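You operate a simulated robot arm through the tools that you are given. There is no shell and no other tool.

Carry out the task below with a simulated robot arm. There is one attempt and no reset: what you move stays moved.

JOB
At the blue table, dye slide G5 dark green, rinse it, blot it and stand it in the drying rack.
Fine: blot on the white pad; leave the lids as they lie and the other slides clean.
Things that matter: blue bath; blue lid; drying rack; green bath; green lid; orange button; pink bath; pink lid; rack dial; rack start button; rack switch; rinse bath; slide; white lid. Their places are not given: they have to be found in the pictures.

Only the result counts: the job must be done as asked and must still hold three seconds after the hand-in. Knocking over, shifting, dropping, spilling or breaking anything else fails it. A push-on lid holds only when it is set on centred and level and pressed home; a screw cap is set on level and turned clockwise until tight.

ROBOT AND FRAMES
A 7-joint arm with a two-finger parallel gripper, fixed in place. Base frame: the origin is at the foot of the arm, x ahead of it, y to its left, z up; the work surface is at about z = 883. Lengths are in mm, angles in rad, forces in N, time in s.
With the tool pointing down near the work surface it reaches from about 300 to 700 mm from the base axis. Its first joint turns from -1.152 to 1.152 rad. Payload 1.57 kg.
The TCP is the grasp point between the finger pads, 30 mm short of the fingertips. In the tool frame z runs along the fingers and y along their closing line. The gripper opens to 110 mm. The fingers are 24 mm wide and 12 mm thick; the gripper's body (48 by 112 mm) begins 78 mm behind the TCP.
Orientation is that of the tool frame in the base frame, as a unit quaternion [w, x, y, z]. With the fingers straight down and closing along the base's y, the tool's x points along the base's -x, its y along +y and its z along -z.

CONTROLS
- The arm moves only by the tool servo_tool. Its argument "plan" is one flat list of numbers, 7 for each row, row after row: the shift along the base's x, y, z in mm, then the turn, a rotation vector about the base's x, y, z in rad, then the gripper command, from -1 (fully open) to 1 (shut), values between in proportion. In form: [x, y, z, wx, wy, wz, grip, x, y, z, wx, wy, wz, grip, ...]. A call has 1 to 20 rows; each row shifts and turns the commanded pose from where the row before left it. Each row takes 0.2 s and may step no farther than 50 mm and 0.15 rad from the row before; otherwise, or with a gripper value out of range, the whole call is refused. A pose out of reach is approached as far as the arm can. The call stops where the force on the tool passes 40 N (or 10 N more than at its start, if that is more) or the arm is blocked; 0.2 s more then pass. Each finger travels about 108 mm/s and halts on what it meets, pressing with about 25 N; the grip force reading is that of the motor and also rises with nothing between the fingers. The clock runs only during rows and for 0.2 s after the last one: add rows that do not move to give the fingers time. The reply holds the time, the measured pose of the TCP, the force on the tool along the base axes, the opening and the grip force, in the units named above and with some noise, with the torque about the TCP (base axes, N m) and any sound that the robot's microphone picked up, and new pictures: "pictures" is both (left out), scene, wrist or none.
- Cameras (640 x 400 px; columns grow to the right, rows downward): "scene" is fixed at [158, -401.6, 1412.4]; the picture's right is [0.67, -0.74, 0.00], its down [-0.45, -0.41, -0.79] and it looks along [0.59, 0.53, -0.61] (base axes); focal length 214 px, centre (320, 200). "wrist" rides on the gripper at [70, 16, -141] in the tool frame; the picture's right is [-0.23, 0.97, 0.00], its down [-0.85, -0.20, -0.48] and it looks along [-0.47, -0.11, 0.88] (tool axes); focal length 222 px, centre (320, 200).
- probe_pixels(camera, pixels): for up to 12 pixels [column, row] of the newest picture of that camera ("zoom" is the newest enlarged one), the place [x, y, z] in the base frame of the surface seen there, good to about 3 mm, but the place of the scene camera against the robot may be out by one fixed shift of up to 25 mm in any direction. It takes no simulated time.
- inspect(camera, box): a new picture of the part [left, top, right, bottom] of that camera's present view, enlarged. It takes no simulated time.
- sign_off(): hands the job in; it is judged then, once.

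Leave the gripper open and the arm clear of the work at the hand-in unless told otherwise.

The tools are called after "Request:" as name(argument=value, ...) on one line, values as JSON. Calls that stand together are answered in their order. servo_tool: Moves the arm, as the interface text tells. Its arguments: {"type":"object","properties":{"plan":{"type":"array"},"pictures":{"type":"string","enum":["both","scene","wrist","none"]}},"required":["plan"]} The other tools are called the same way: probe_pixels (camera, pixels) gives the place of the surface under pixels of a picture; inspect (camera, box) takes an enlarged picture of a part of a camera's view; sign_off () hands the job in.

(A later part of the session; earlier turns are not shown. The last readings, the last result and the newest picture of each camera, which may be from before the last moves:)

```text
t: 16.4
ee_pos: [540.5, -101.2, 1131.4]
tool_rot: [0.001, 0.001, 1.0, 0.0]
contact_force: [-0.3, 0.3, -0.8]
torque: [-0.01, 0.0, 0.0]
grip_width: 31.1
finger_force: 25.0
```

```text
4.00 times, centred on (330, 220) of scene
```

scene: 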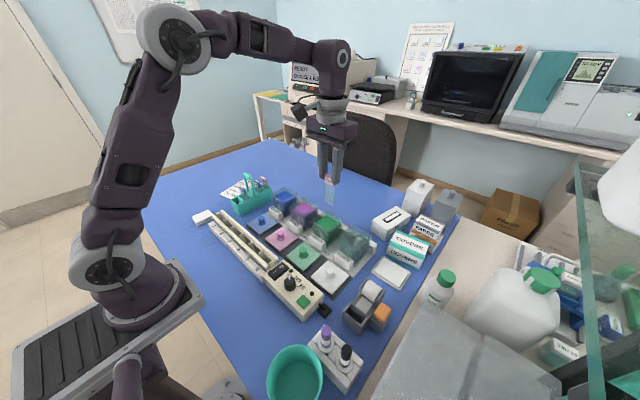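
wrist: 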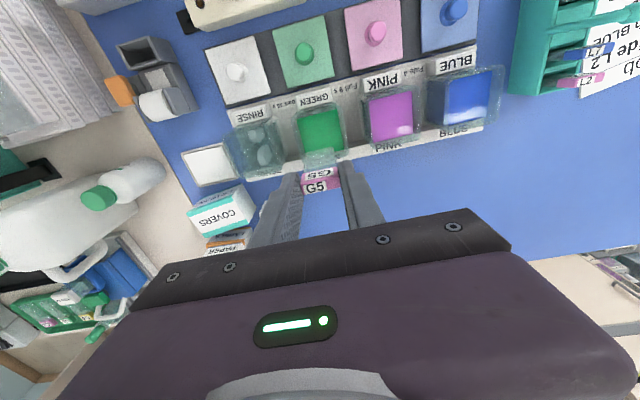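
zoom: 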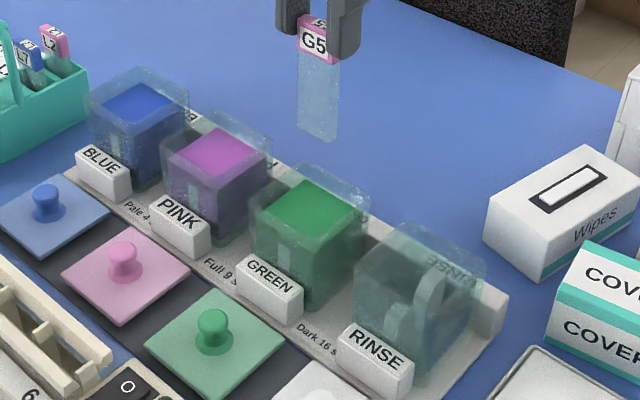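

The slide hangs above the green bath. I verify the bath's edges and the slide tip position from here.

Request:
inspect(camera="wrist", box=[285, 90, 365, 195])

```text
3.81 times, centred on (325, 142) of wrist
```

zoom: 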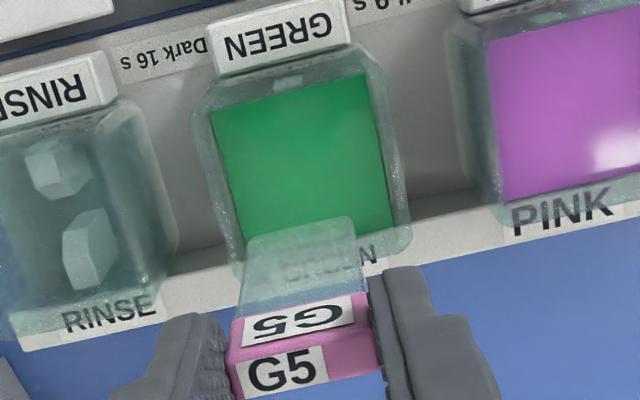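

Request:
probe_pixels(camera="zoom", pixels=[[213, 112], [366, 78], [240, 240], [392, 222], [290, 82], [205, 100], [385, 60], [402, 220], [252, 240], [350, 222], [234, 345], [370, 320]])

Request:
probe_pixels(camera="zoom", pixels=[[45, 165], [75, 180], [85, 235], [90, 270], [70, 250], [20, 130], [125, 110], [160, 250], [30, 290], [110, 200], [290, 95], [60, 215]])

```text
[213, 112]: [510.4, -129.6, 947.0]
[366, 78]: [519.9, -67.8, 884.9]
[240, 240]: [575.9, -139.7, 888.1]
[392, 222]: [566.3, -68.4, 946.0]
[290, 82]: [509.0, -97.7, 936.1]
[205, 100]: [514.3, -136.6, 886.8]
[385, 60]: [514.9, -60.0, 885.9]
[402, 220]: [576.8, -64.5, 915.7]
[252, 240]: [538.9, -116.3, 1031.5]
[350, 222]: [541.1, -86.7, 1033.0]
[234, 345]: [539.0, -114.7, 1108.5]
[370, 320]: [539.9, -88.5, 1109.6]
```

```text
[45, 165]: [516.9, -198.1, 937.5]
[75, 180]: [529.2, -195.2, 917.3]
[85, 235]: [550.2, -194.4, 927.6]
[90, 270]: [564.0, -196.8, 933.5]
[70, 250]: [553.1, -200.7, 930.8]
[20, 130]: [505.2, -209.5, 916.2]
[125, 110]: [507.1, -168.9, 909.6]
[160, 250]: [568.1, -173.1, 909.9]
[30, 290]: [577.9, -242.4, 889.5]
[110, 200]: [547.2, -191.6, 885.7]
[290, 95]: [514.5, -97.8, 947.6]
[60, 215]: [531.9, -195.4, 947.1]
```

The slide is centred over the green bath (541,-100). The rinse bath shows two pale shapes inside; I look at those more closely before going further.

Request:
inspect(camera="wrist", box=[225, 105, 295, 190])

Request:
inspect(camera="scene", box=[325, 220, 385, 275])

Request:
probe_pixels(camera="zoom", pixels=[[240, 220], [330, 110], [330, 130], [300, 130], [300, 200], [250, 190], [215, 230], [220, 270], [330, 180], [200, 100], [390, 120], [310, 270]])

```text
4.71 times, centred on (260, 148) of wrist
```

zoom: 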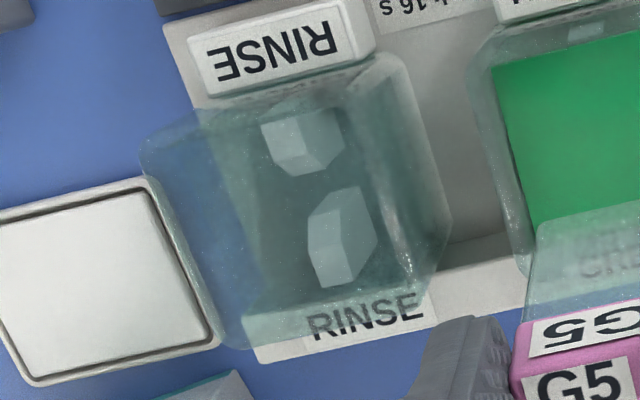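

```text
7.27 times, centred on (355, 248) of scene
```

zoom: 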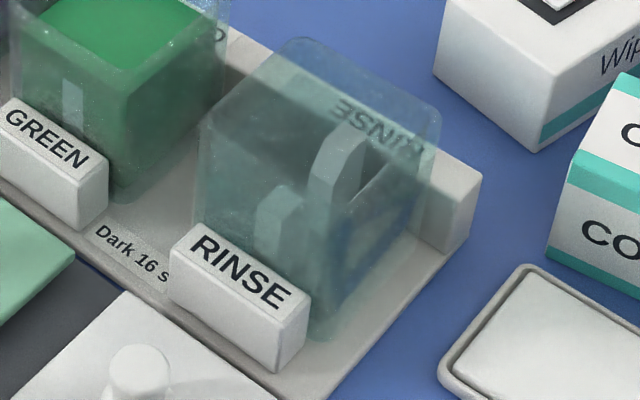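

```text
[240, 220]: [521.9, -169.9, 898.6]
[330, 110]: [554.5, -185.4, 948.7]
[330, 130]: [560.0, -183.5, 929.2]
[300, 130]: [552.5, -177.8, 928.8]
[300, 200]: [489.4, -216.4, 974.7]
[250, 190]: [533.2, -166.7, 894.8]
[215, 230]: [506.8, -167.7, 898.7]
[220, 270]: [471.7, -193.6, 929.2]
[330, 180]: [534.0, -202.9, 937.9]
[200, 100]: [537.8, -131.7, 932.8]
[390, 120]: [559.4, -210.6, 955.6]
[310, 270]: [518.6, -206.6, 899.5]
```

The rinse shapes are guide fins on the front and back walls with a gap around x 540, which fits a slide held face-on to x as mine is. I now lower to just above the green liquid (TCP z 1066).

Request:
servo_tool(plan=[0, 0.5, -20, 0, 0, 0, 1, 0, 0.5, -20, 0, 0, 0, 1, 0, 0, -15, 0, 0, 0, 1, 0, 0, -10, 0, 0, 0, 1, 0, 0, 0, 0, 0, 0, 1, 0, 0, 0, 0, 0, 0, 1])

Request:
inspect(camera="wrist", box=[265, 70, 385, 210])

Request:
inspect(camera="scene", box=[280, 180, 370, 260])

```text
t: 17.8
ee_pos: [541.7, -100.3, 1067.4]
tool_rot: [0.0, -0.001, 1.0, -0.001]
contact_force: [0.2, 0.3, -1.0]
torque: [0.0, -0.03, 0.0]
grip_width: 31.1
finger_force: 24.9
```

scene: 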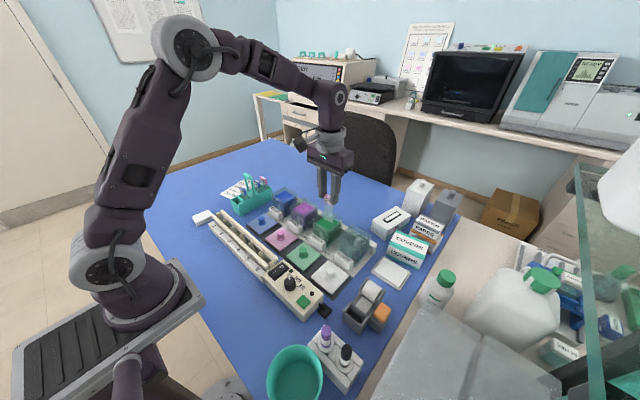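
wrist: 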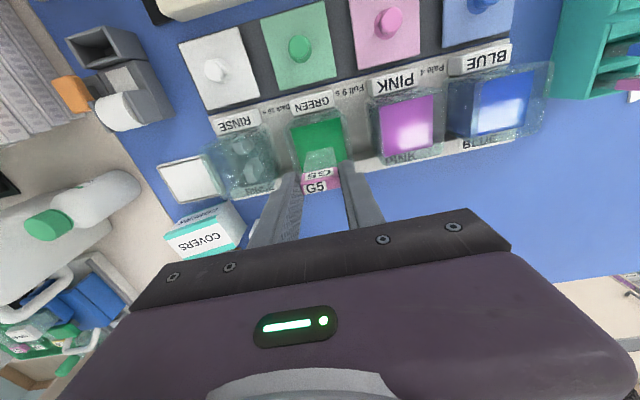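

```text
2.86 times, centred on (325, 140) of wrist
```

zoom: 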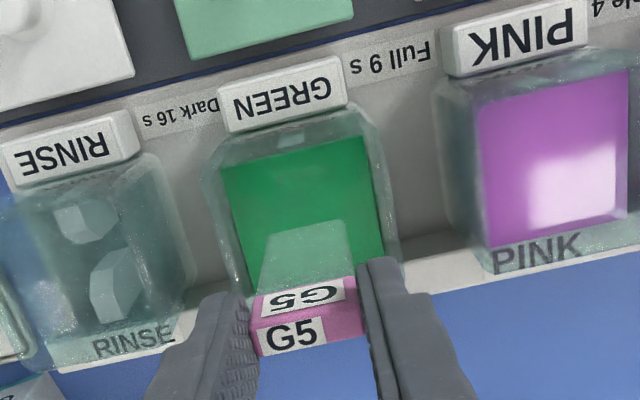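

```text
5.00 times, centred on (325, 220) of scene
```

zoom: 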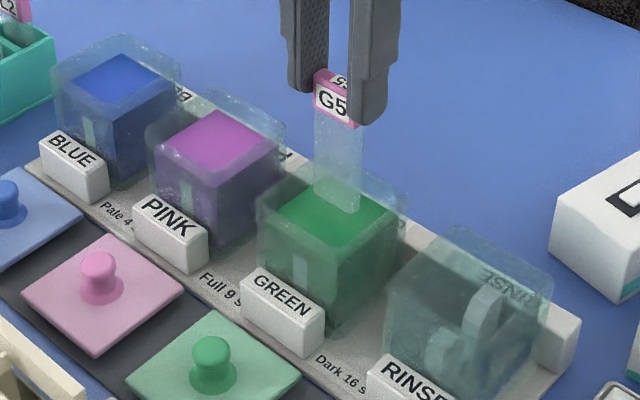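

The slide is right above the centre of the green bath. I dip it now (start about t = 18.2) and will count 16 s on the clock. First down to TCP z about 1000 with a force check.

Request:
servo_tool(plan=[0, 0, -22, 0, 0, 0, 1, 0, 0, -23, 0, 0, 0, 1, 0, 0, -22, 0, 0, 0, 1, 0, 0, 0, 0, 0, 0, 1])

Request:
inspect(camera="scene", box=[280, 180, 370, 260])

Request:
inspect(camera="wrist", box=[265, 90, 385, 210])

```text
t: 18.8
ee_pos: [540.0, -101.4, 999.4]
tool_rot: [-0.001, 0.0, 1.0, 0.0]
contact_force: [-7.8, 1.0, 0.1]
torque: [0.04, 0.56, 0.01]
grip_width: 31.4
finger_force: 25.5
```

scene: 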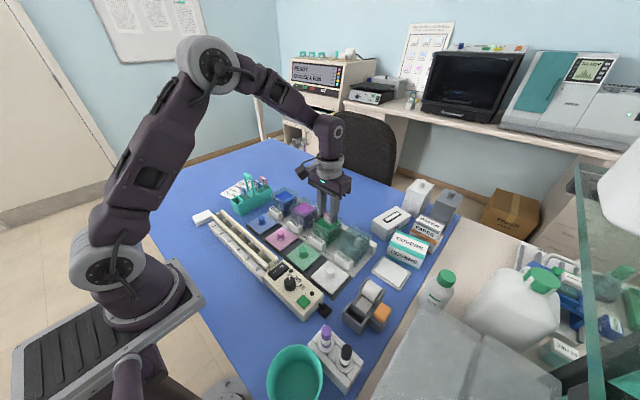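
wrist: 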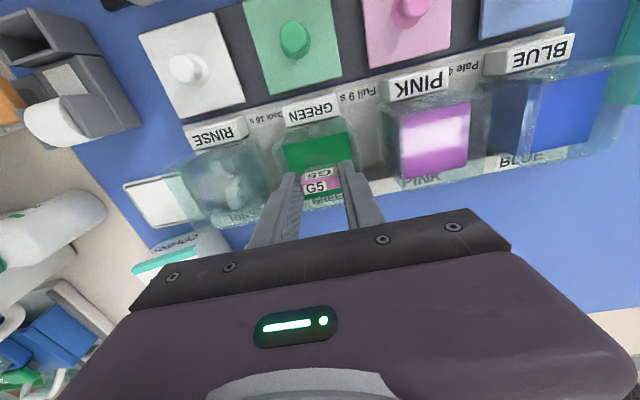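

```text
5.00 times, centred on (325, 220) of scene
```

zoom: 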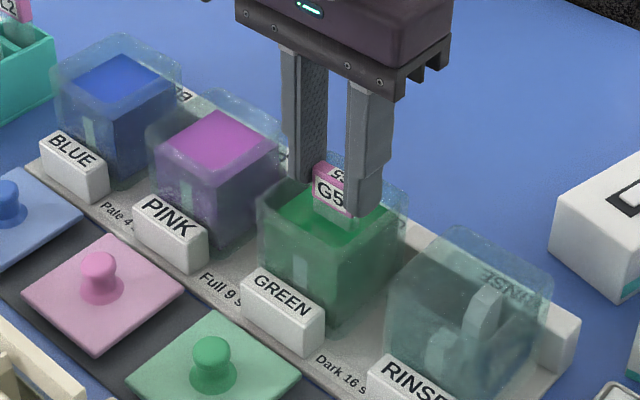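

```text
3.33 times, centred on (325, 150) of wrist
```

zoom: 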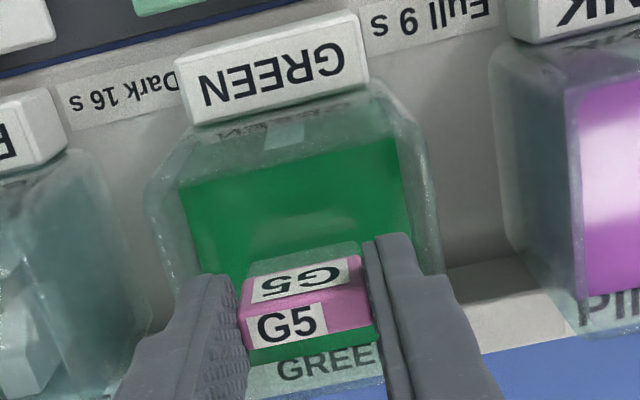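

The slide is in the dye, but I feel −7.8 N along x at about z 928: the glass is leaning on the back fin. I ease it by small −x steps, watching the force.

Request:
servo_tool(plan=[-1.5, 0, 0, 0, 0, 0, 1, 0, 0, 0, 0, 0, 0, 1], pictures="none")

```text
t: 19.4
ee_pos: [539.0, -102.2, 1000.3]
tool_rot: [0.002, 0.0, 1.0, 0.0]
contact_force: [-0.6, -0.1, -0.1]
torque: [0.0, 0.0, 0.0]
grip_width: 31.2
finger_force: 25.2
```

The contact is gone. I move another 1.5 mm to gain clearance and check the force stays near zero.

Request:
servo_tool(plan=[-1.5, 0.5, 0, 0, 0, 0, 1, 0, 0, 0, 0, 0, 0, 1], pictures="both")

Request:
inspect(camera="wrist", box=[265, 90, 385, 210])

```text
t: 20.0
ee_pos: [538.3, -100.1, 999.6]
tool_rot: [0.0, 0.0, 1.0, 0.0]
contact_force: [-0.3, -0.1, 0.0]
torque: [0.01, 0.03, 0.01]
grip_width: 31.2
finger_force: 25.3
```

scene: 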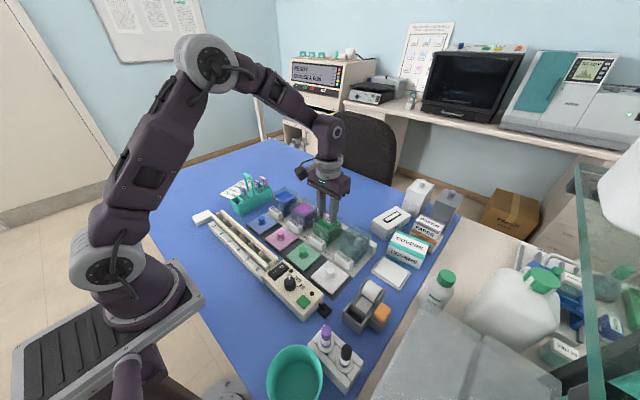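
wrist: 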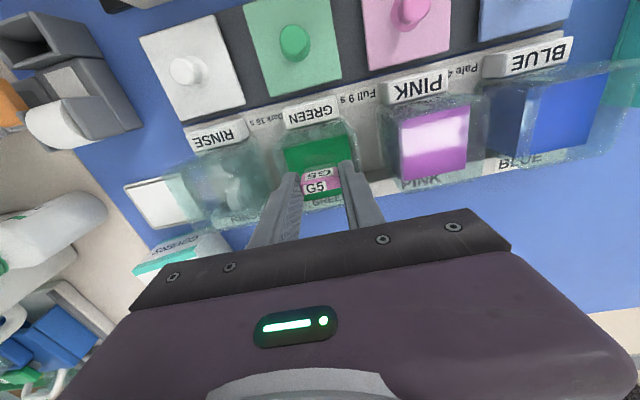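

```text
3.33 times, centred on (325, 150) of wrist
```

zoom: 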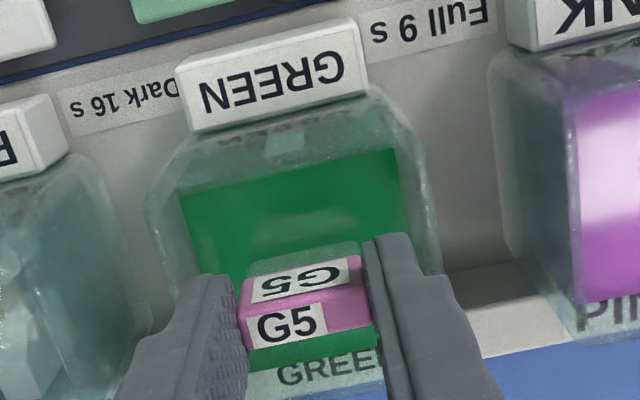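

No contact now. I go 2.5 mm deeper and hold; the clock is at 20.0, and I aim to lift so that the slide leaves at about t = 34.2.

Request:
servo_tool(plan=[0, 0, -2.5, 0, 0, 0, 1, 0, 0, 0, 0, 0, 0, 1, 0, 0, 0, 0, 0, 0, 1, 0, 0, 0, 0, 0, 0, 1, 0, 0, 0, 0, 0, 0, 1, 0, 0, 0, 0, 0, 0, 1, 0, 0, 0, 0, 0, 0, 1, 0, 0, 0, 0, 0, 0, 1, 0, 0, 0, 0, 0, 0, 1, 0, 0, 0, 0, 0, 0, 1, 0, 0, 0, 0, 0, 0, 1, 0, 0, 0, 0, 0, 0, 1, 0, 0, 0, 0, 0, 0, 1, 0, 0, 0, 0, 0, 0, 1, 0, 0, 0, 0, 0, 0, 1, 0, 0, 0, 0, 0, 0, 1, 0, 0, 0, 0, 0, 0, 1, 0, 0, 0, 0, 0, 0, 1, 0, 0, 0, 0, 0, 0, 1, 0, 0, 0, 0, 0, 0, 1], pictures="none")

```text
t: 24.2
ee_pos: [537.2, -100.8, 997.1]
tool_rot: [0.0, -0.001, 1.0, 0.001]
contact_force: [-0.2, -0.3, 17.1]
torque: [0.0, -0.08, 0.01]
grip_width: 31.2
finger_force: 25.6
```

It now touches the bath floor (17 N upward). I raise 1.5 mm and keep holding.

Request:
servo_tool(plan=[0, 0, 1.5, 0, 0, 0, 1, 0, 0, 0, 0, 0, 0, 1, 0, 0, 0, 0, 0, 0, 1, 0, 0, 0, 0, 0, 0, 1, 0, 0, 0, 0, 0, 0, 1, 0, 0, 0, 0, 0, 0, 1, 0, 0, 0, 0, 0, 0, 1, 0, 0, 0, 0, 0, 0, 1, 0, 0, 0, 0, 0, 0, 1, 0, 0, 0, 0, 0, 0, 1, 0, 0, 0, 0, 0, 0, 1, 0, 0, 0, 0, 0, 0, 1, 0, 0, 0, 0, 0, 0, 1, 0, 0, 0, 0, 0, 0, 1, 0, 0, 0, 0, 0, 0, 1, 0, 0, 0, 0, 0, 0, 1, 0, 0, 0, 0, 0, 0, 1, 0, 0, 0, 0, 0, 0, 1, 0, 0, 0, 0, 0, 0, 1, 0, 0, 0, 0, 0, 0, 1])

Request:
inspect(camera="wrist", box=[265, 90, 385, 210])

Request:
inspect(camera="scene", box=[280, 180, 370, 260])

```text
t: 28.4
ee_pos: [537.6, -101.6, 998.8]
tool_rot: [-0.001, -0.001, 1.0, 0.0]
contact_force: [-1.3, -0.2, -1.6]
torque: [0.02, -0.01, 0.03]
grip_width: 31.1
finger_force: 24.7
```

scene: 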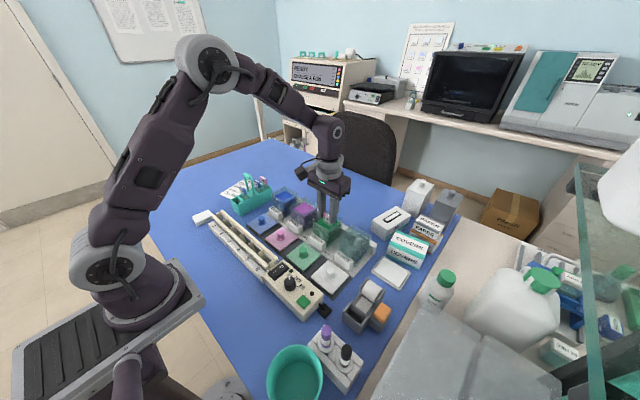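
wrist: 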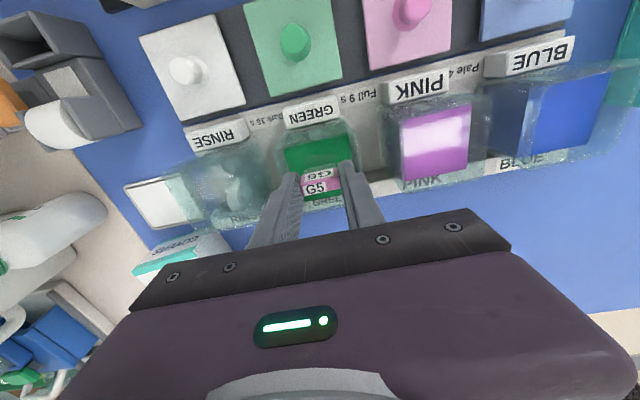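

```text
3.33 times, centred on (325, 150) of wrist
```

zoom: 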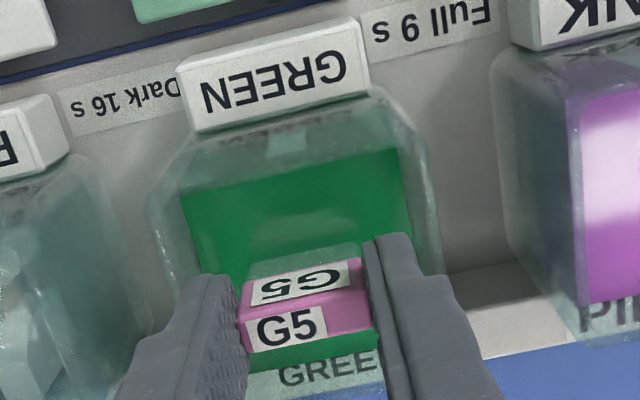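

```text
5.00 times, centred on (325, 220) of scene
```

zoom: 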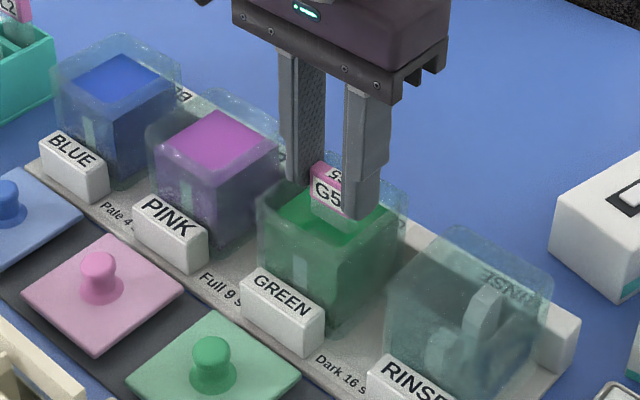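

The force is back to zero and the clock reads 28.4. I hold for 4.2 s more (to 32.6).

Request:
servo_tool(plan=[0, 0, 0, 0, 0, 0, 1, 0, 0, 0, 0, 0, 0, 1, 0, 0, 0, 0, 0, 0, 1, 0, 0, 0, 0, 0, 0, 1, 0, 0, 0, 0, 0, 0, 1, 0, 0, 0, 0, 0, 0, 1, 0, 0, 0, 0, 0, 0, 1, 0, 0, 0, 0, 0, 0, 1, 0, 0, 0, 0, 0, 0, 1, 0, 0, 0, 0, 0, 0, 1, 0, 0, 0, 0, 0, 0, 1, 0, 0, 0, 0, 0, 0, 1, 0, 0, 0, 0, 0, 0, 1, 0, 0, 0, 0, 0, 0, 1, 0, 0, 0, 0, 0, 0, 1, 0, 0, 0, 0, 0, 0, 1, 0, 0, 0, 0, 0, 0, 1, 0, 0, 0, 0, 0, 0, 1, 0, 0, 0, 0, 0, 0, 1, 0, 0, 0, 0, 0, 0, 1], pictures="none")

```text
t: 32.6
ee_pos: [538.8, -102.2, 999.7]
tool_rot: [0.0, 0.001, 1.0, 0.0]
contact_force: [0.4, 0.8, -0.4]
torque: [0.02, 0.0, -0.01]
grip_width: 31.1
finger_force: 25.3
```

Clock 32.6. I hold until 34.0 and then lift straight out.

Request:
servo_tool(plan=[0, 0, 0, 0, 0, 0, 1, 0, 0, 0, 0, 0, 0, 1, 0, 0, 0, 0, 0, 0, 1, 0, 0, 0, 0, 0, 0, 1, 0, 0, 0, 0, 0, 0, 1, 0, 0, 0, 0, 0, 0, 1, 0, 0, 0, 0, 0, 0, 1, 0, 0, 23, 0, 0, 0, 1, 0, 0, 23, 0, 0, 0, 1, 0, 0, 22, 0, 0, 0, 1, 0, 0, 15, 0, 0, 0, 1, 0, 0, 5, 0, 0, 0, 1])

Request:
inspect(camera="scene", box=[280, 160, 370, 240])

Request:
inspect(camera="wrist", box=[225, 80, 385, 210])

```text
t: 35.2
ee_pos: [538.0, -100.4, 1086.4]
tool_rot: [0.0, 0.0, 1.0, 0.0]
contact_force: [-0.2, 0.2, -0.3]
torque: [-0.01, 0.05, 0.01]
grip_width: 31.3
finger_force: 25.0
```

scene: 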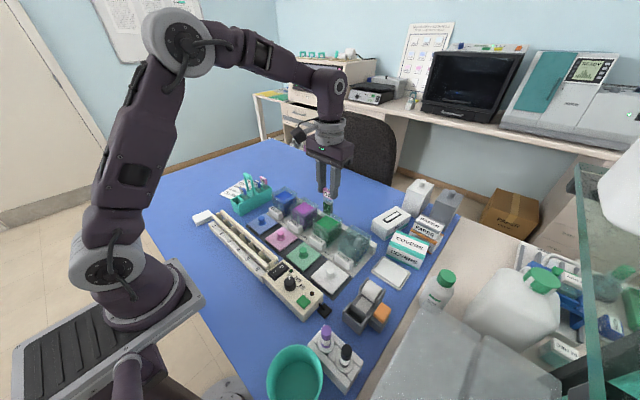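
wrist: 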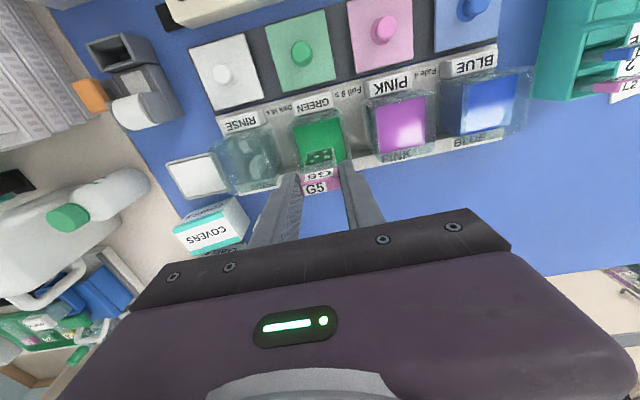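

```text
5.00 times, centred on (325, 200) of scene
```

zoom: 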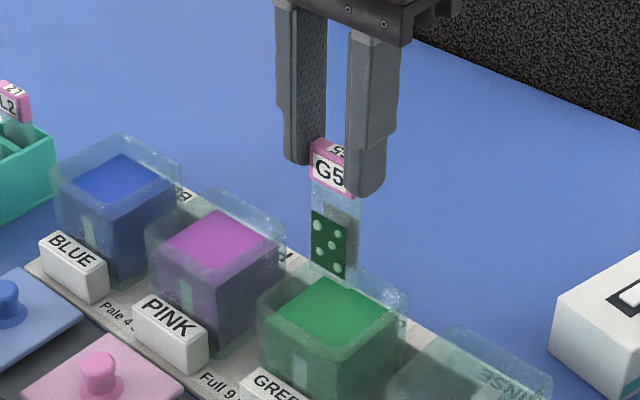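

```text
3.08 times, centred on (305, 145) of wrist
```

zoom: 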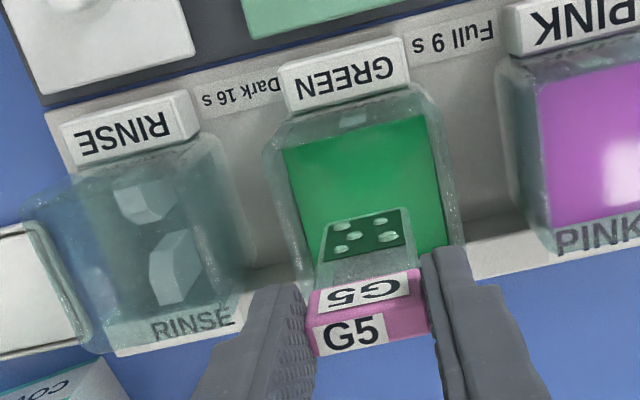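

The slide is stained dark green and shows wet droplets. Now I carry it 100 mm to the rinse bath (y about −200), 19 mm above the rims.

Request:
servo_tool(plan=[0, -25, 0, 0, 0, 0, 1, 0, -25, 0, 0, 0, 0, 1, 0, -25, 0, 0, 0, 0, 1, 0, -24, 0, 0, 0, 0, 1, 0, 0, 0, 0, 0, 0, 1])

Request:
inspect(camera="wrist", box=[245, 80, 385, 210])

```text
t: 36.4
ee_pos: [537.7, -200.2, 1086.6]
tool_rot: [0.0, 0.0, 1.0, 0.0]
contact_force: [0.8, -0.4, -0.2]
torque: [0.02, -0.01, -0.02]
grip_width: 31.4
finger_force: 24.8
```

scene: 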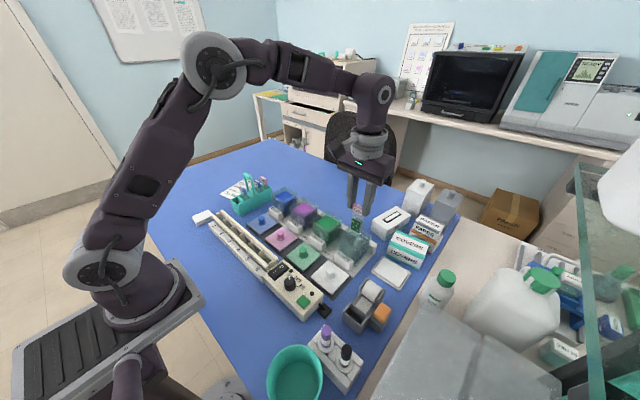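
wrist: 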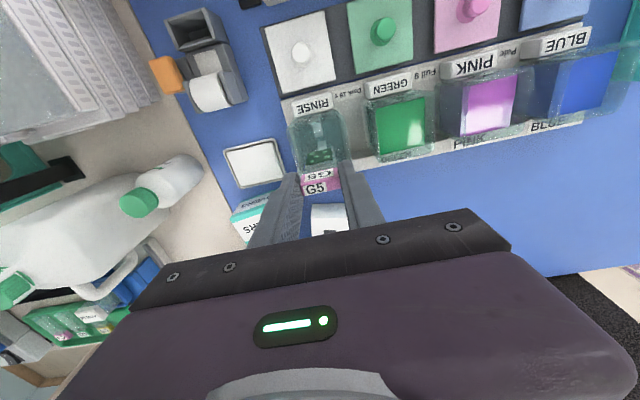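

```text
3.08 times, centred on (315, 145) of wrist
```

zoom: 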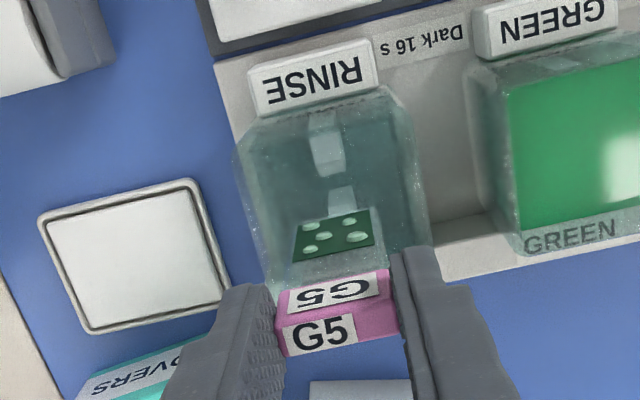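

I check the rinse bath centre with a few probes before dipping.

Request:
probe_pixels(camera="zoom", pixels=[[328, 140], [325, 170], [342, 195], [345, 208], [245, 135], [395, 95], [250, 180], [410, 160], [240, 150], [425, 200], [300, 255], [372, 240]])

```text
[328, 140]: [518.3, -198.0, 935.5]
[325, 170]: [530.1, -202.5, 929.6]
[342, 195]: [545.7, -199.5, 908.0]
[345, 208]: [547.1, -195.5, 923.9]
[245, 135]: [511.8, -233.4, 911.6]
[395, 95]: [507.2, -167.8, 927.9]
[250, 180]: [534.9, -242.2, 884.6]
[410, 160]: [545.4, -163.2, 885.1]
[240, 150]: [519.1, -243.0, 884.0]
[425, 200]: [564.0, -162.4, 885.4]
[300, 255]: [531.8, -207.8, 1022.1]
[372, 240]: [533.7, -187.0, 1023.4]
```

The rinse bath is centred at y −200.5 with fin gap x 530–545, so the slide is aligned. I dip it to TCP z about 1000.

Request:
servo_tool(plan=[0, 0, -22, 0, 0, 0, 1, 0, 0, -22, 0, 0, 0, 1, 0, 0, -22, 0, 0, 0, 1, 0, 0, -20, 0, 0, 0, 1, 0, 0, 0, 0, 0, 0, 1], pictures="wrist")

Request:
inspect(camera="wrist", box=[245, 80, 385, 210])

```text
t: 37.6
ee_pos: [539.1, -199.0, 1001.1]
tool_rot: [0.0, 0.0, 1.0, 0.0]
contact_force: [-0.5, 0.1, -1.0]
torque: [0.03, 0.03, -0.01]
grip_width: 31.1
finger_force: 24.8
```

wrist: 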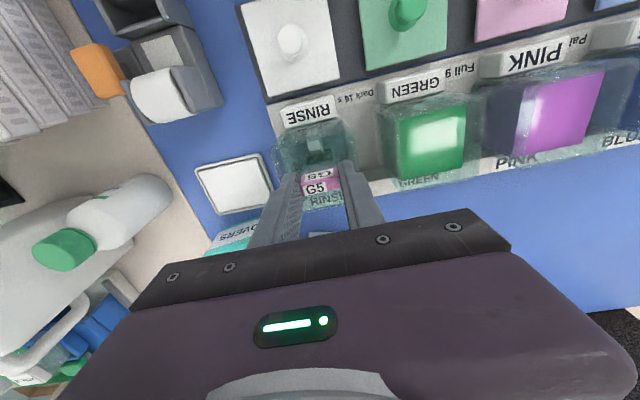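

```text
3.08 times, centred on (315, 145) of wrist
```

zoom: 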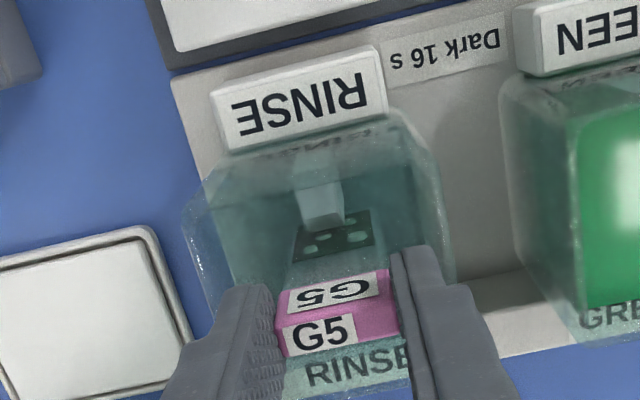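

No contact. I swish gently up and down by 8 mm for about 4 s to rinse.

Request:
servo_tool(plan=[0, 0, 4, 0, 0, 0, 1, 0, 0, 4, 0, 0, 0, 1, 0, 0, -4, 0, 0, 0, 1, 0, 0, -4, 0, 0, 0, 1, 0, 0, 0, 0, 0, 0, 1, 0, 0, 4, 0, 0, 0, 1, 0, 0, 4, 0, 0, 0, 1, 0, 0, -4, 0, 0, 0, 1, 0, 0, -4, 0, 0, 0, 1, 0, 0, 0, 0, 0, 0, 1, 0, 0, 4, 0, 0, 0, 1, 0, 0, 4, 0, 0, 0, 1, 0, 0, -4, 0, 0, 0, 1, 0, 0, -4, 0, 0, 0, 1, 0, 0, 0, 0, 0, 0, 1, 0, 0, 0, 0, 0, 0, 1, 0, 0, 0, 0, 0, 0, 1, 0, 0, 0, 0, 0, 0, 1, 0, 0, 0, 0, 0, 0, 1, 0, 0, 0, 0, 0, 0, 1], pictures="none")

Request:
servo_tool(plan=[0, 0, 0, 0, 0, 0, 1, 0, 0, 0, 0, 0, 0, 1, 0, 0, 0, 0, 0, 0, 1, 0, 0, 22, 0, 0, 0, 1, 0, 0, 22, 0, 0, 0, 1, 0, 0, 22, 0, 0, 0, 1, 0, 0, 20, 0, 0, 0, 1, 0, 0, 4, 0, 0, 0, 1, 0, 0, 0, 0, 0, 0, 1, 0, 0, 0, 0, 0, 0, 1, 0, 0, 0, 0, 0, 0, 1, 0, 0, 0, 0, 0, 0, 1, 0, 0, 0, 0, 0, 0, 1])

Request:
inspect(camera="scene", box=[320, 180, 410, 260])

Request:
inspect(camera="wrist", box=[215, 80, 385, 210])

```text
t: 41.8
ee_pos: [538.1, -198.8, 1000.2]
tool_rot: [-0.001, -0.001, 1.0, 0.0]
contact_force: [0.4, -1.1, -0.2]
torque: [0.01, -0.02, 0.01]
grip_width: 31.3
finger_force: 25.2
```

```text
t: 44.6
ee_pos: [536.0, -199.6, 1090.1]
tool_rot: [0.0, 0.001, 1.0, 0.0]
contact_force: [-1.2, 0.0, -0.6]
torque: [-0.05, -0.04, 0.03]
grip_width: 31.5
finger_force: 25.5
```

scene: 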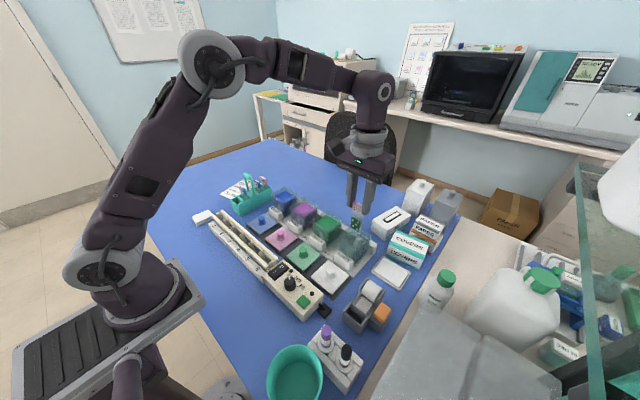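
wrist: 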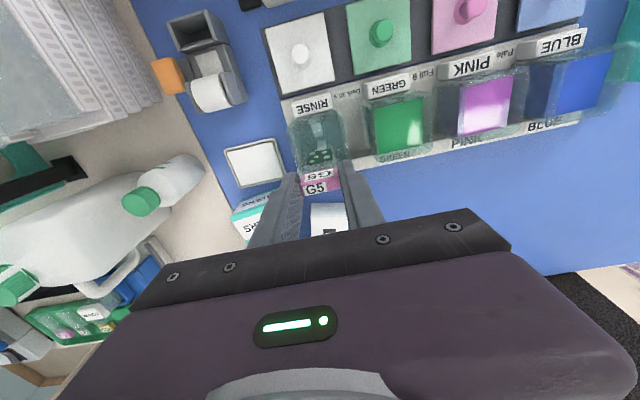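

```text
5.00 times, centred on (365, 220) of scene
```

zoom: 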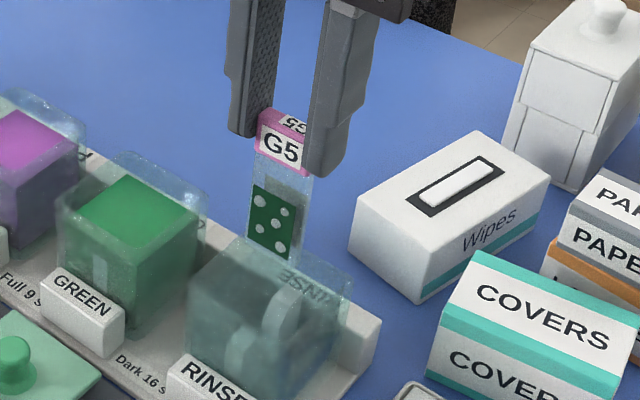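

```text
3.08 times, centred on (300, 145) of wrist
```

zoom: 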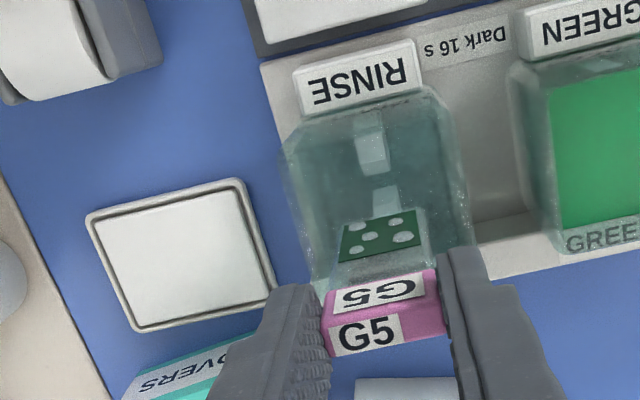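

The slide is rinsed and dark green. Next I carry it to over the white pad at about (561,−312), then lower gently.

Request:
servo_tool(plan=[5, -23, 0, 0, 0, 0, 1, 5, -23, 0, 0, 0, 0, 1, 5, -23, 0, 0, 0, 0, 1, 5, -23, 0, 0, 0, 0, 1, 4, -21, 0, 0, 0, 0, 1, 0, 0, -25, 0, 0, 0, 1, 0, 0, -25, 0, 0, 0, 1, 0, 0, -20, 0, 0, 0, 1, 0, 0, -12, 0, 0, 0, 1, 0, 0, 0, 0, 0, 0, 1])

Request:
inspect(camera="wrist", box=[225, 80, 405, 230])

Request:
inspect(camera="scene", box=[350, 200, 450, 300])

```text
t: 46.8
ee_pos: [561.3, -311.7, 1008.6]
tool_rot: [0.0, 0.0, 1.0, 0.0]
contact_force: [0.2, 0.6, -0.4]
torque: [0.0, -0.03, 0.0]
grip_width: 31.1
finger_force: 25.1
```

scene: 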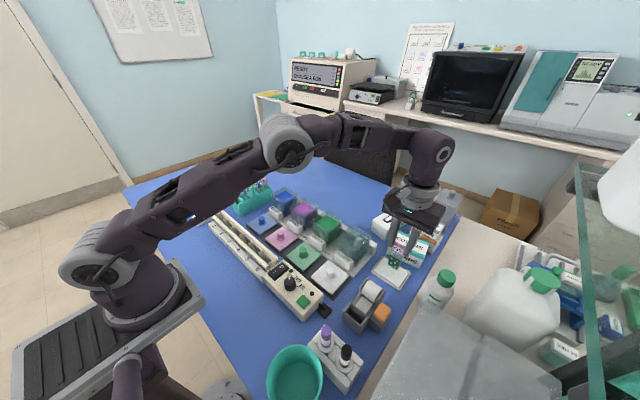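
wrist: 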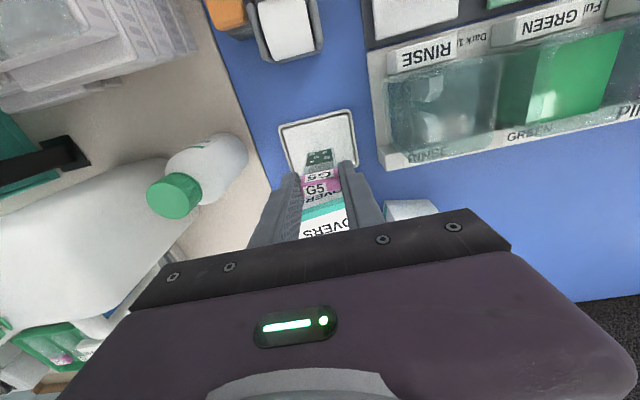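

```text
2.67 times, centred on (315, 155) of wrist
```

zoom: 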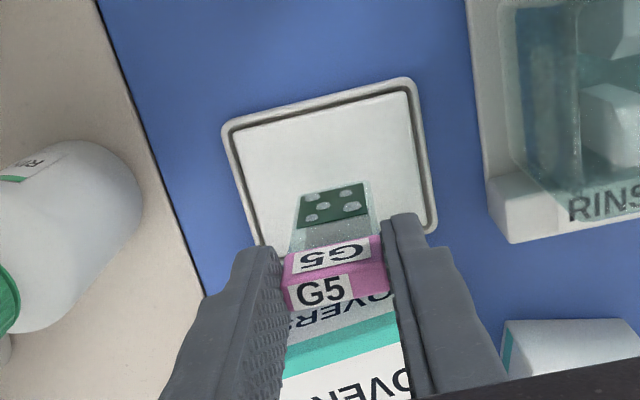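

```text
4.00 times, centred on (400, 250) of scene
```

zoom: 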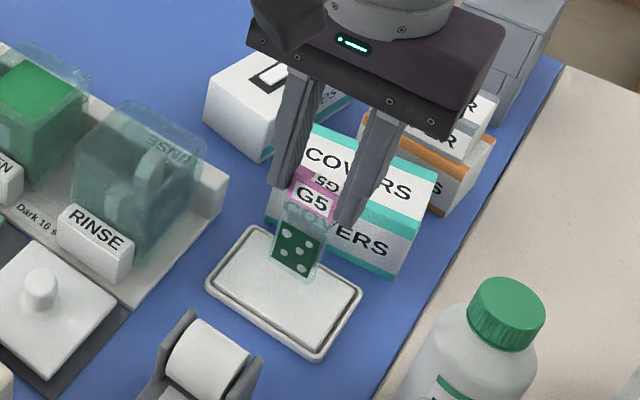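

The slide is over the middle of the pad, about 15 mm up. I lower slowly until it touches.

Request:
servo_tool(plan=[0, 0, -8, 0, 0, 0, 1, 0, 0, -4, 0, 0, 0, 1, 0, 0, -2, 0, 0, 0, 1, 0, 0, -1, 0, 0, 0, 1, 0, 0, 0, 0, 0, 0, 1], pictures="none")

```text
t: 48.0
ee_pos: [561.7, -312.2, 993.9]
tool_rot: [0.001, 0.0, 1.0, -0.001]
contact_force: [-1.3, 2.4, 19.6]
torque: [0.21, 0.03, 0.02]
grip_width: 31.0
finger_force: 25.1
```

It touches with about 20 N. I ease by 0.5 mm and hold it for 2.5 s.

Request:
servo_tool(plan=[0, 0, 0.5, 0, 0, 0, 1, 0, 0, 0, 0, 0, 0, 1, 0, 0, 0, 0, 0, 0, 1, 0, 0, 0, 0, 0, 0, 1, 0, 0, 0, 0, 0, 0, 1, 0, 0, 0, 0, 0, 0, 1, 0, 0, 0, 0, 0, 0, 1, 0, 0, 0, 0, 0, 0, 1, 0, 0, 0, 0, 0, 0, 1, 0, 0, 0, 0, 0, 0, 1, 0, 0, 0, 0, 0, 0, 1, 0, 0, 0, 0, 0, 0, 1])

Request:
inspect(camera="scene", box=[350, 200, 450, 300])

Request:
inspect(camera="wrist", box=[225, 80, 405, 230])

```text
t: 50.6
ee_pos: [562.3, -312.7, 994.5]
tool_rot: [-0.001, -0.001, 1.0, 0.0]
contact_force: [1.1, -1.4, 13.7]
torque: [-0.08, -0.09, 0.01]
grip_width: 31.1
finger_force: 25.3
```

scene: 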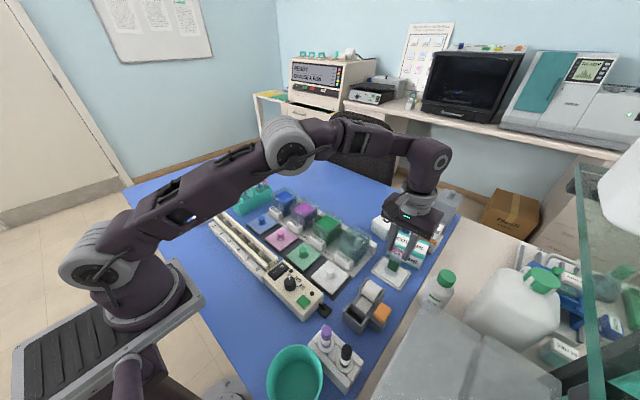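
wrist: 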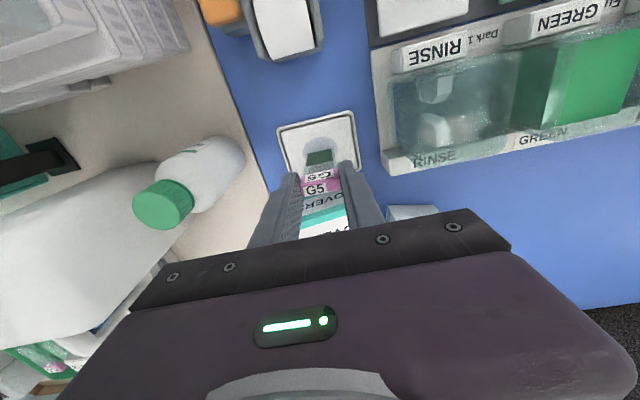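

```text
4.00 times, centred on (400, 250) of scene
```

zoom: 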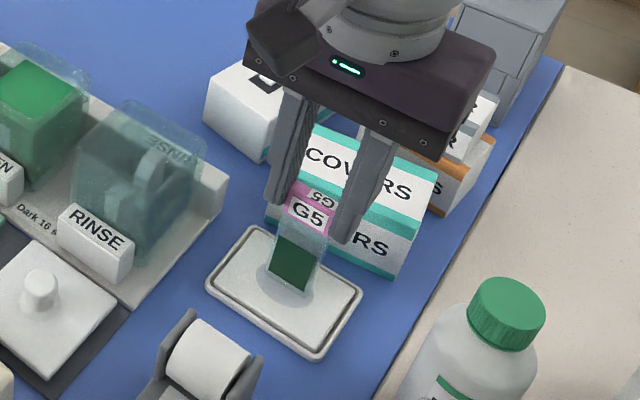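

```text
2.67 times, centred on (315, 155) of wrist
```

zoom: 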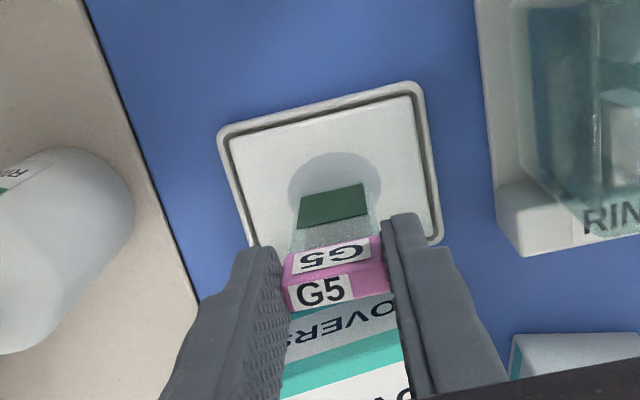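

The droplets are gone and the pad shows a wet spot: it's blotted. I lift and carry the slide to above rack slot 2 at (343.5,140).

Request:
servo_tool(plan=[0, 0, 10, 0, 0, 0, 1, 0, 0, 30, 0, 0, 0, 1, 0, 0, 40, 0, 0, 0, 1, 0, 0, 40, 0, 0, 0, 1, 0, 0, 6, 0, 0, 0, 1, -18, 38, 0, 0, 0, 0, 1, -18, 38, 0, 0, 0, 0, 1, -18, 38, 0, 0, 0, 0, 1, -18, 38, 0, 0, 0, 0, 1, -18, 38, 0, 0, 0, 0, 1, -18, 38, 0, 0, 0, 0, 1, -18, 38, 0, 0, 0, 0, 1, -18, 38, 0, 0, 0, 0, 1, -18, 38, 0, 0, 0, 0, 1, -18, 38, 0, 0, 0, 0, 1, -18, 38, 0, 0, 0, 0, 1, -19, 34, 0, 0, 0, 0, 1, 0, 0, 0, 0, 0, 0, 1, 0, 0, 0, 0, 0, 0, 1])

Request:
inspect(camera="wrist", box=[225, 60, 405, 220])

Request:
inspect(camera="scene", box=[180, 150, 300, 260])

```text
t: 54.6
ee_pos: [554.0, -307.9, 1120.0]
tool_rot: [0.001, 0.0, 1.0, -0.001]
contact_force: [0.9, -0.2, 0.1]
torque: [0.02, 0.0, 0.0]
grip_width: 30.9
finger_force: 25.0
out of reach, approached as far as the arm can: row 4, 6, 7, 8, 9, 10, 11, 12, 13, 14, 15, 16, 17
```

scene: 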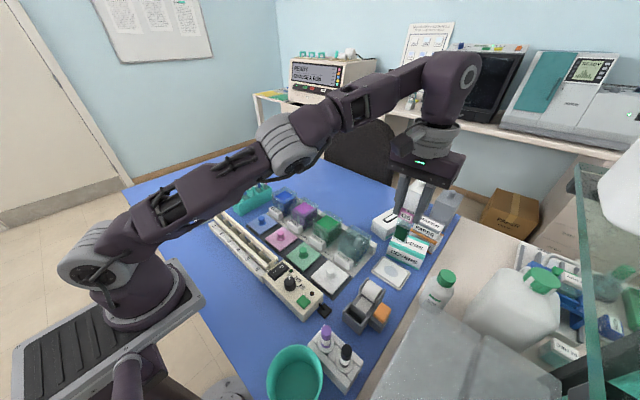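
wrist: 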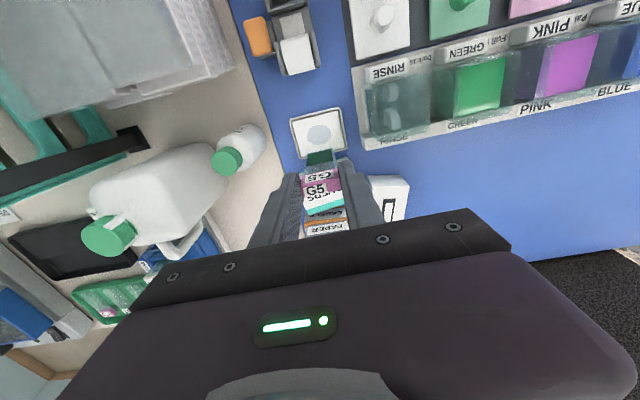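

```text
2.50 times, centred on (315, 140) of wrist
```

zoom: 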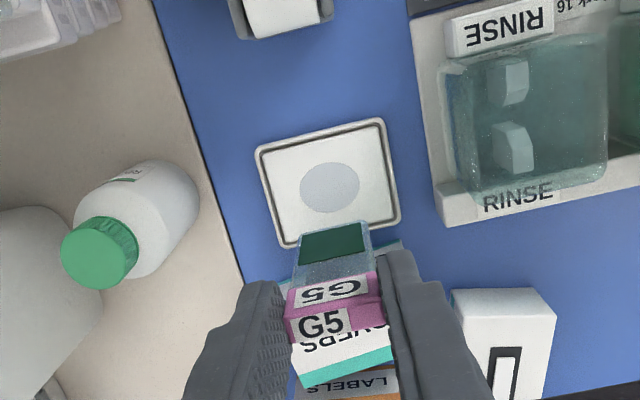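

```text
3.64 times, centred on (240, 205) of scene
```

zoom: 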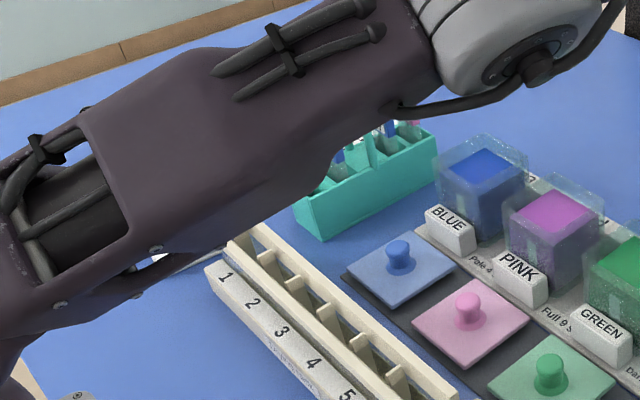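

The arm could not reach that path (rows marked out of reach), and it stays at (554,−308,1120) with the slide held. I send a still row to see what the commanded pose is.

Request:
servo_tool(plan=[0, 0, 0, 0, 0, 0, 1], pictures="none")

```text
t: 55.0
ee_pos: [551.9, -308.1, 1119.4]
tool_rot: [0.001, -0.001, 1.0, -0.001]
contact_force: [-1.1, 0.2, -1.0]
torque: [0.02, 0.02, 0.01]
grip_width: 31.2
finger_force: 24.8
```

The pose is stable. I retreat with small steps, lowering and moving inwards, toward the path the arm used before.

Request:
servo_tool(plan=[-2, 6, -8, 0, 0, 0, 1, -2, 6, -8, 0, 0, 0, 1, -2, 6, -8, 0, 0, 0, 1, 0, 0, 0, 0, 0, 0, 1])

```text
t: 56.0
ee_pos: [546.2, -289.7, 1094.6]
tool_rot: [0.0, 0.0, 1.0, 0.0]
contact_force: [0.8, -0.2, -0.8]
torque: [-0.01, 0.02, -0.01]
grip_width: 31.4
finger_force: 24.8
```

scene: 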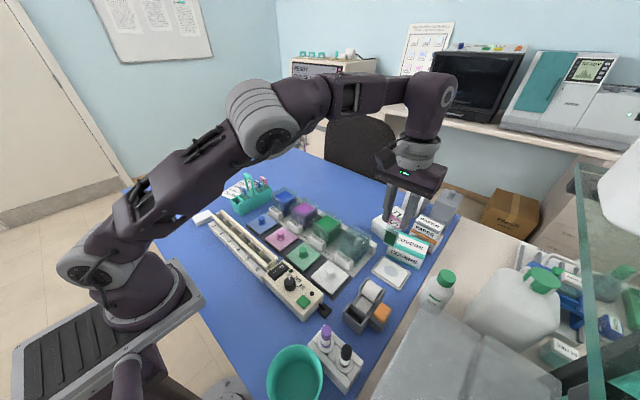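
wrist: 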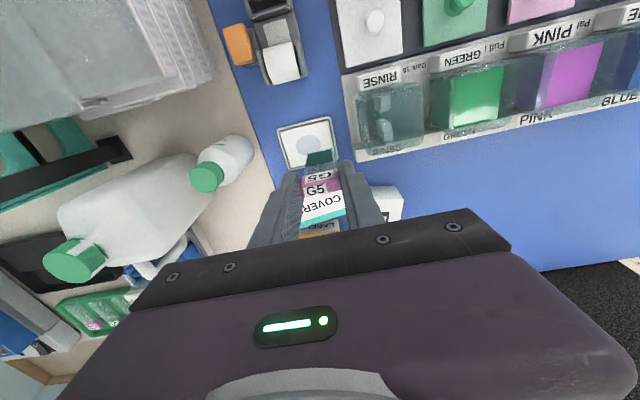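

It moves normally again. I continue at z about 1095, inwards and to the left in short runs.

Request:
servo_tool(plan=[-12, 20, 0, 0, 0, 0, 1, -12, 20, 0, 0, 0, 0, 1, -12, 20, 0, 0, 0, 0, 1, -12, 25, 0, 0, 0, 0, 1, -12, 25, 0, 0, 0, 0, 1, 0, 0, 0, 0, 0, 0, 1])

```text
t: 57.4
ee_pos: [486.9, -178.8, 1094.3]
tool_rot: [0.0, 0.0, 1.0, 0.0]
contact_force: [0.0, -0.2, -0.7]
torque: [-0.02, 0.01, 0.01]
grip_width: 31.1
finger_force: 25.5
```

scene: 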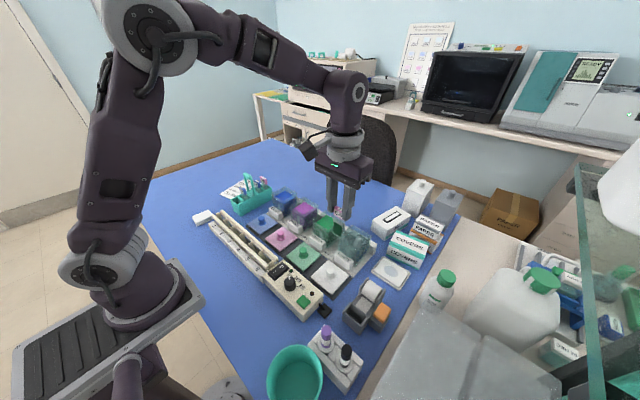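
wrist: 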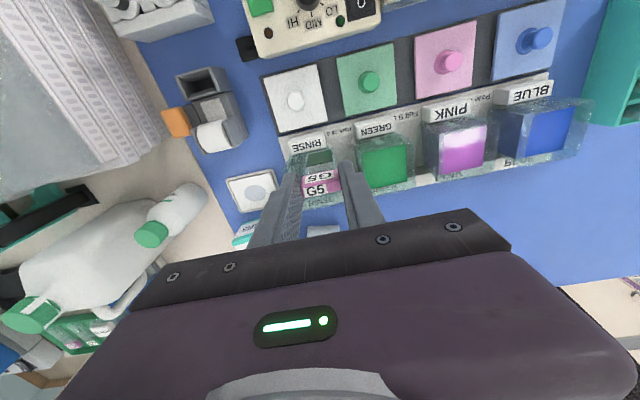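

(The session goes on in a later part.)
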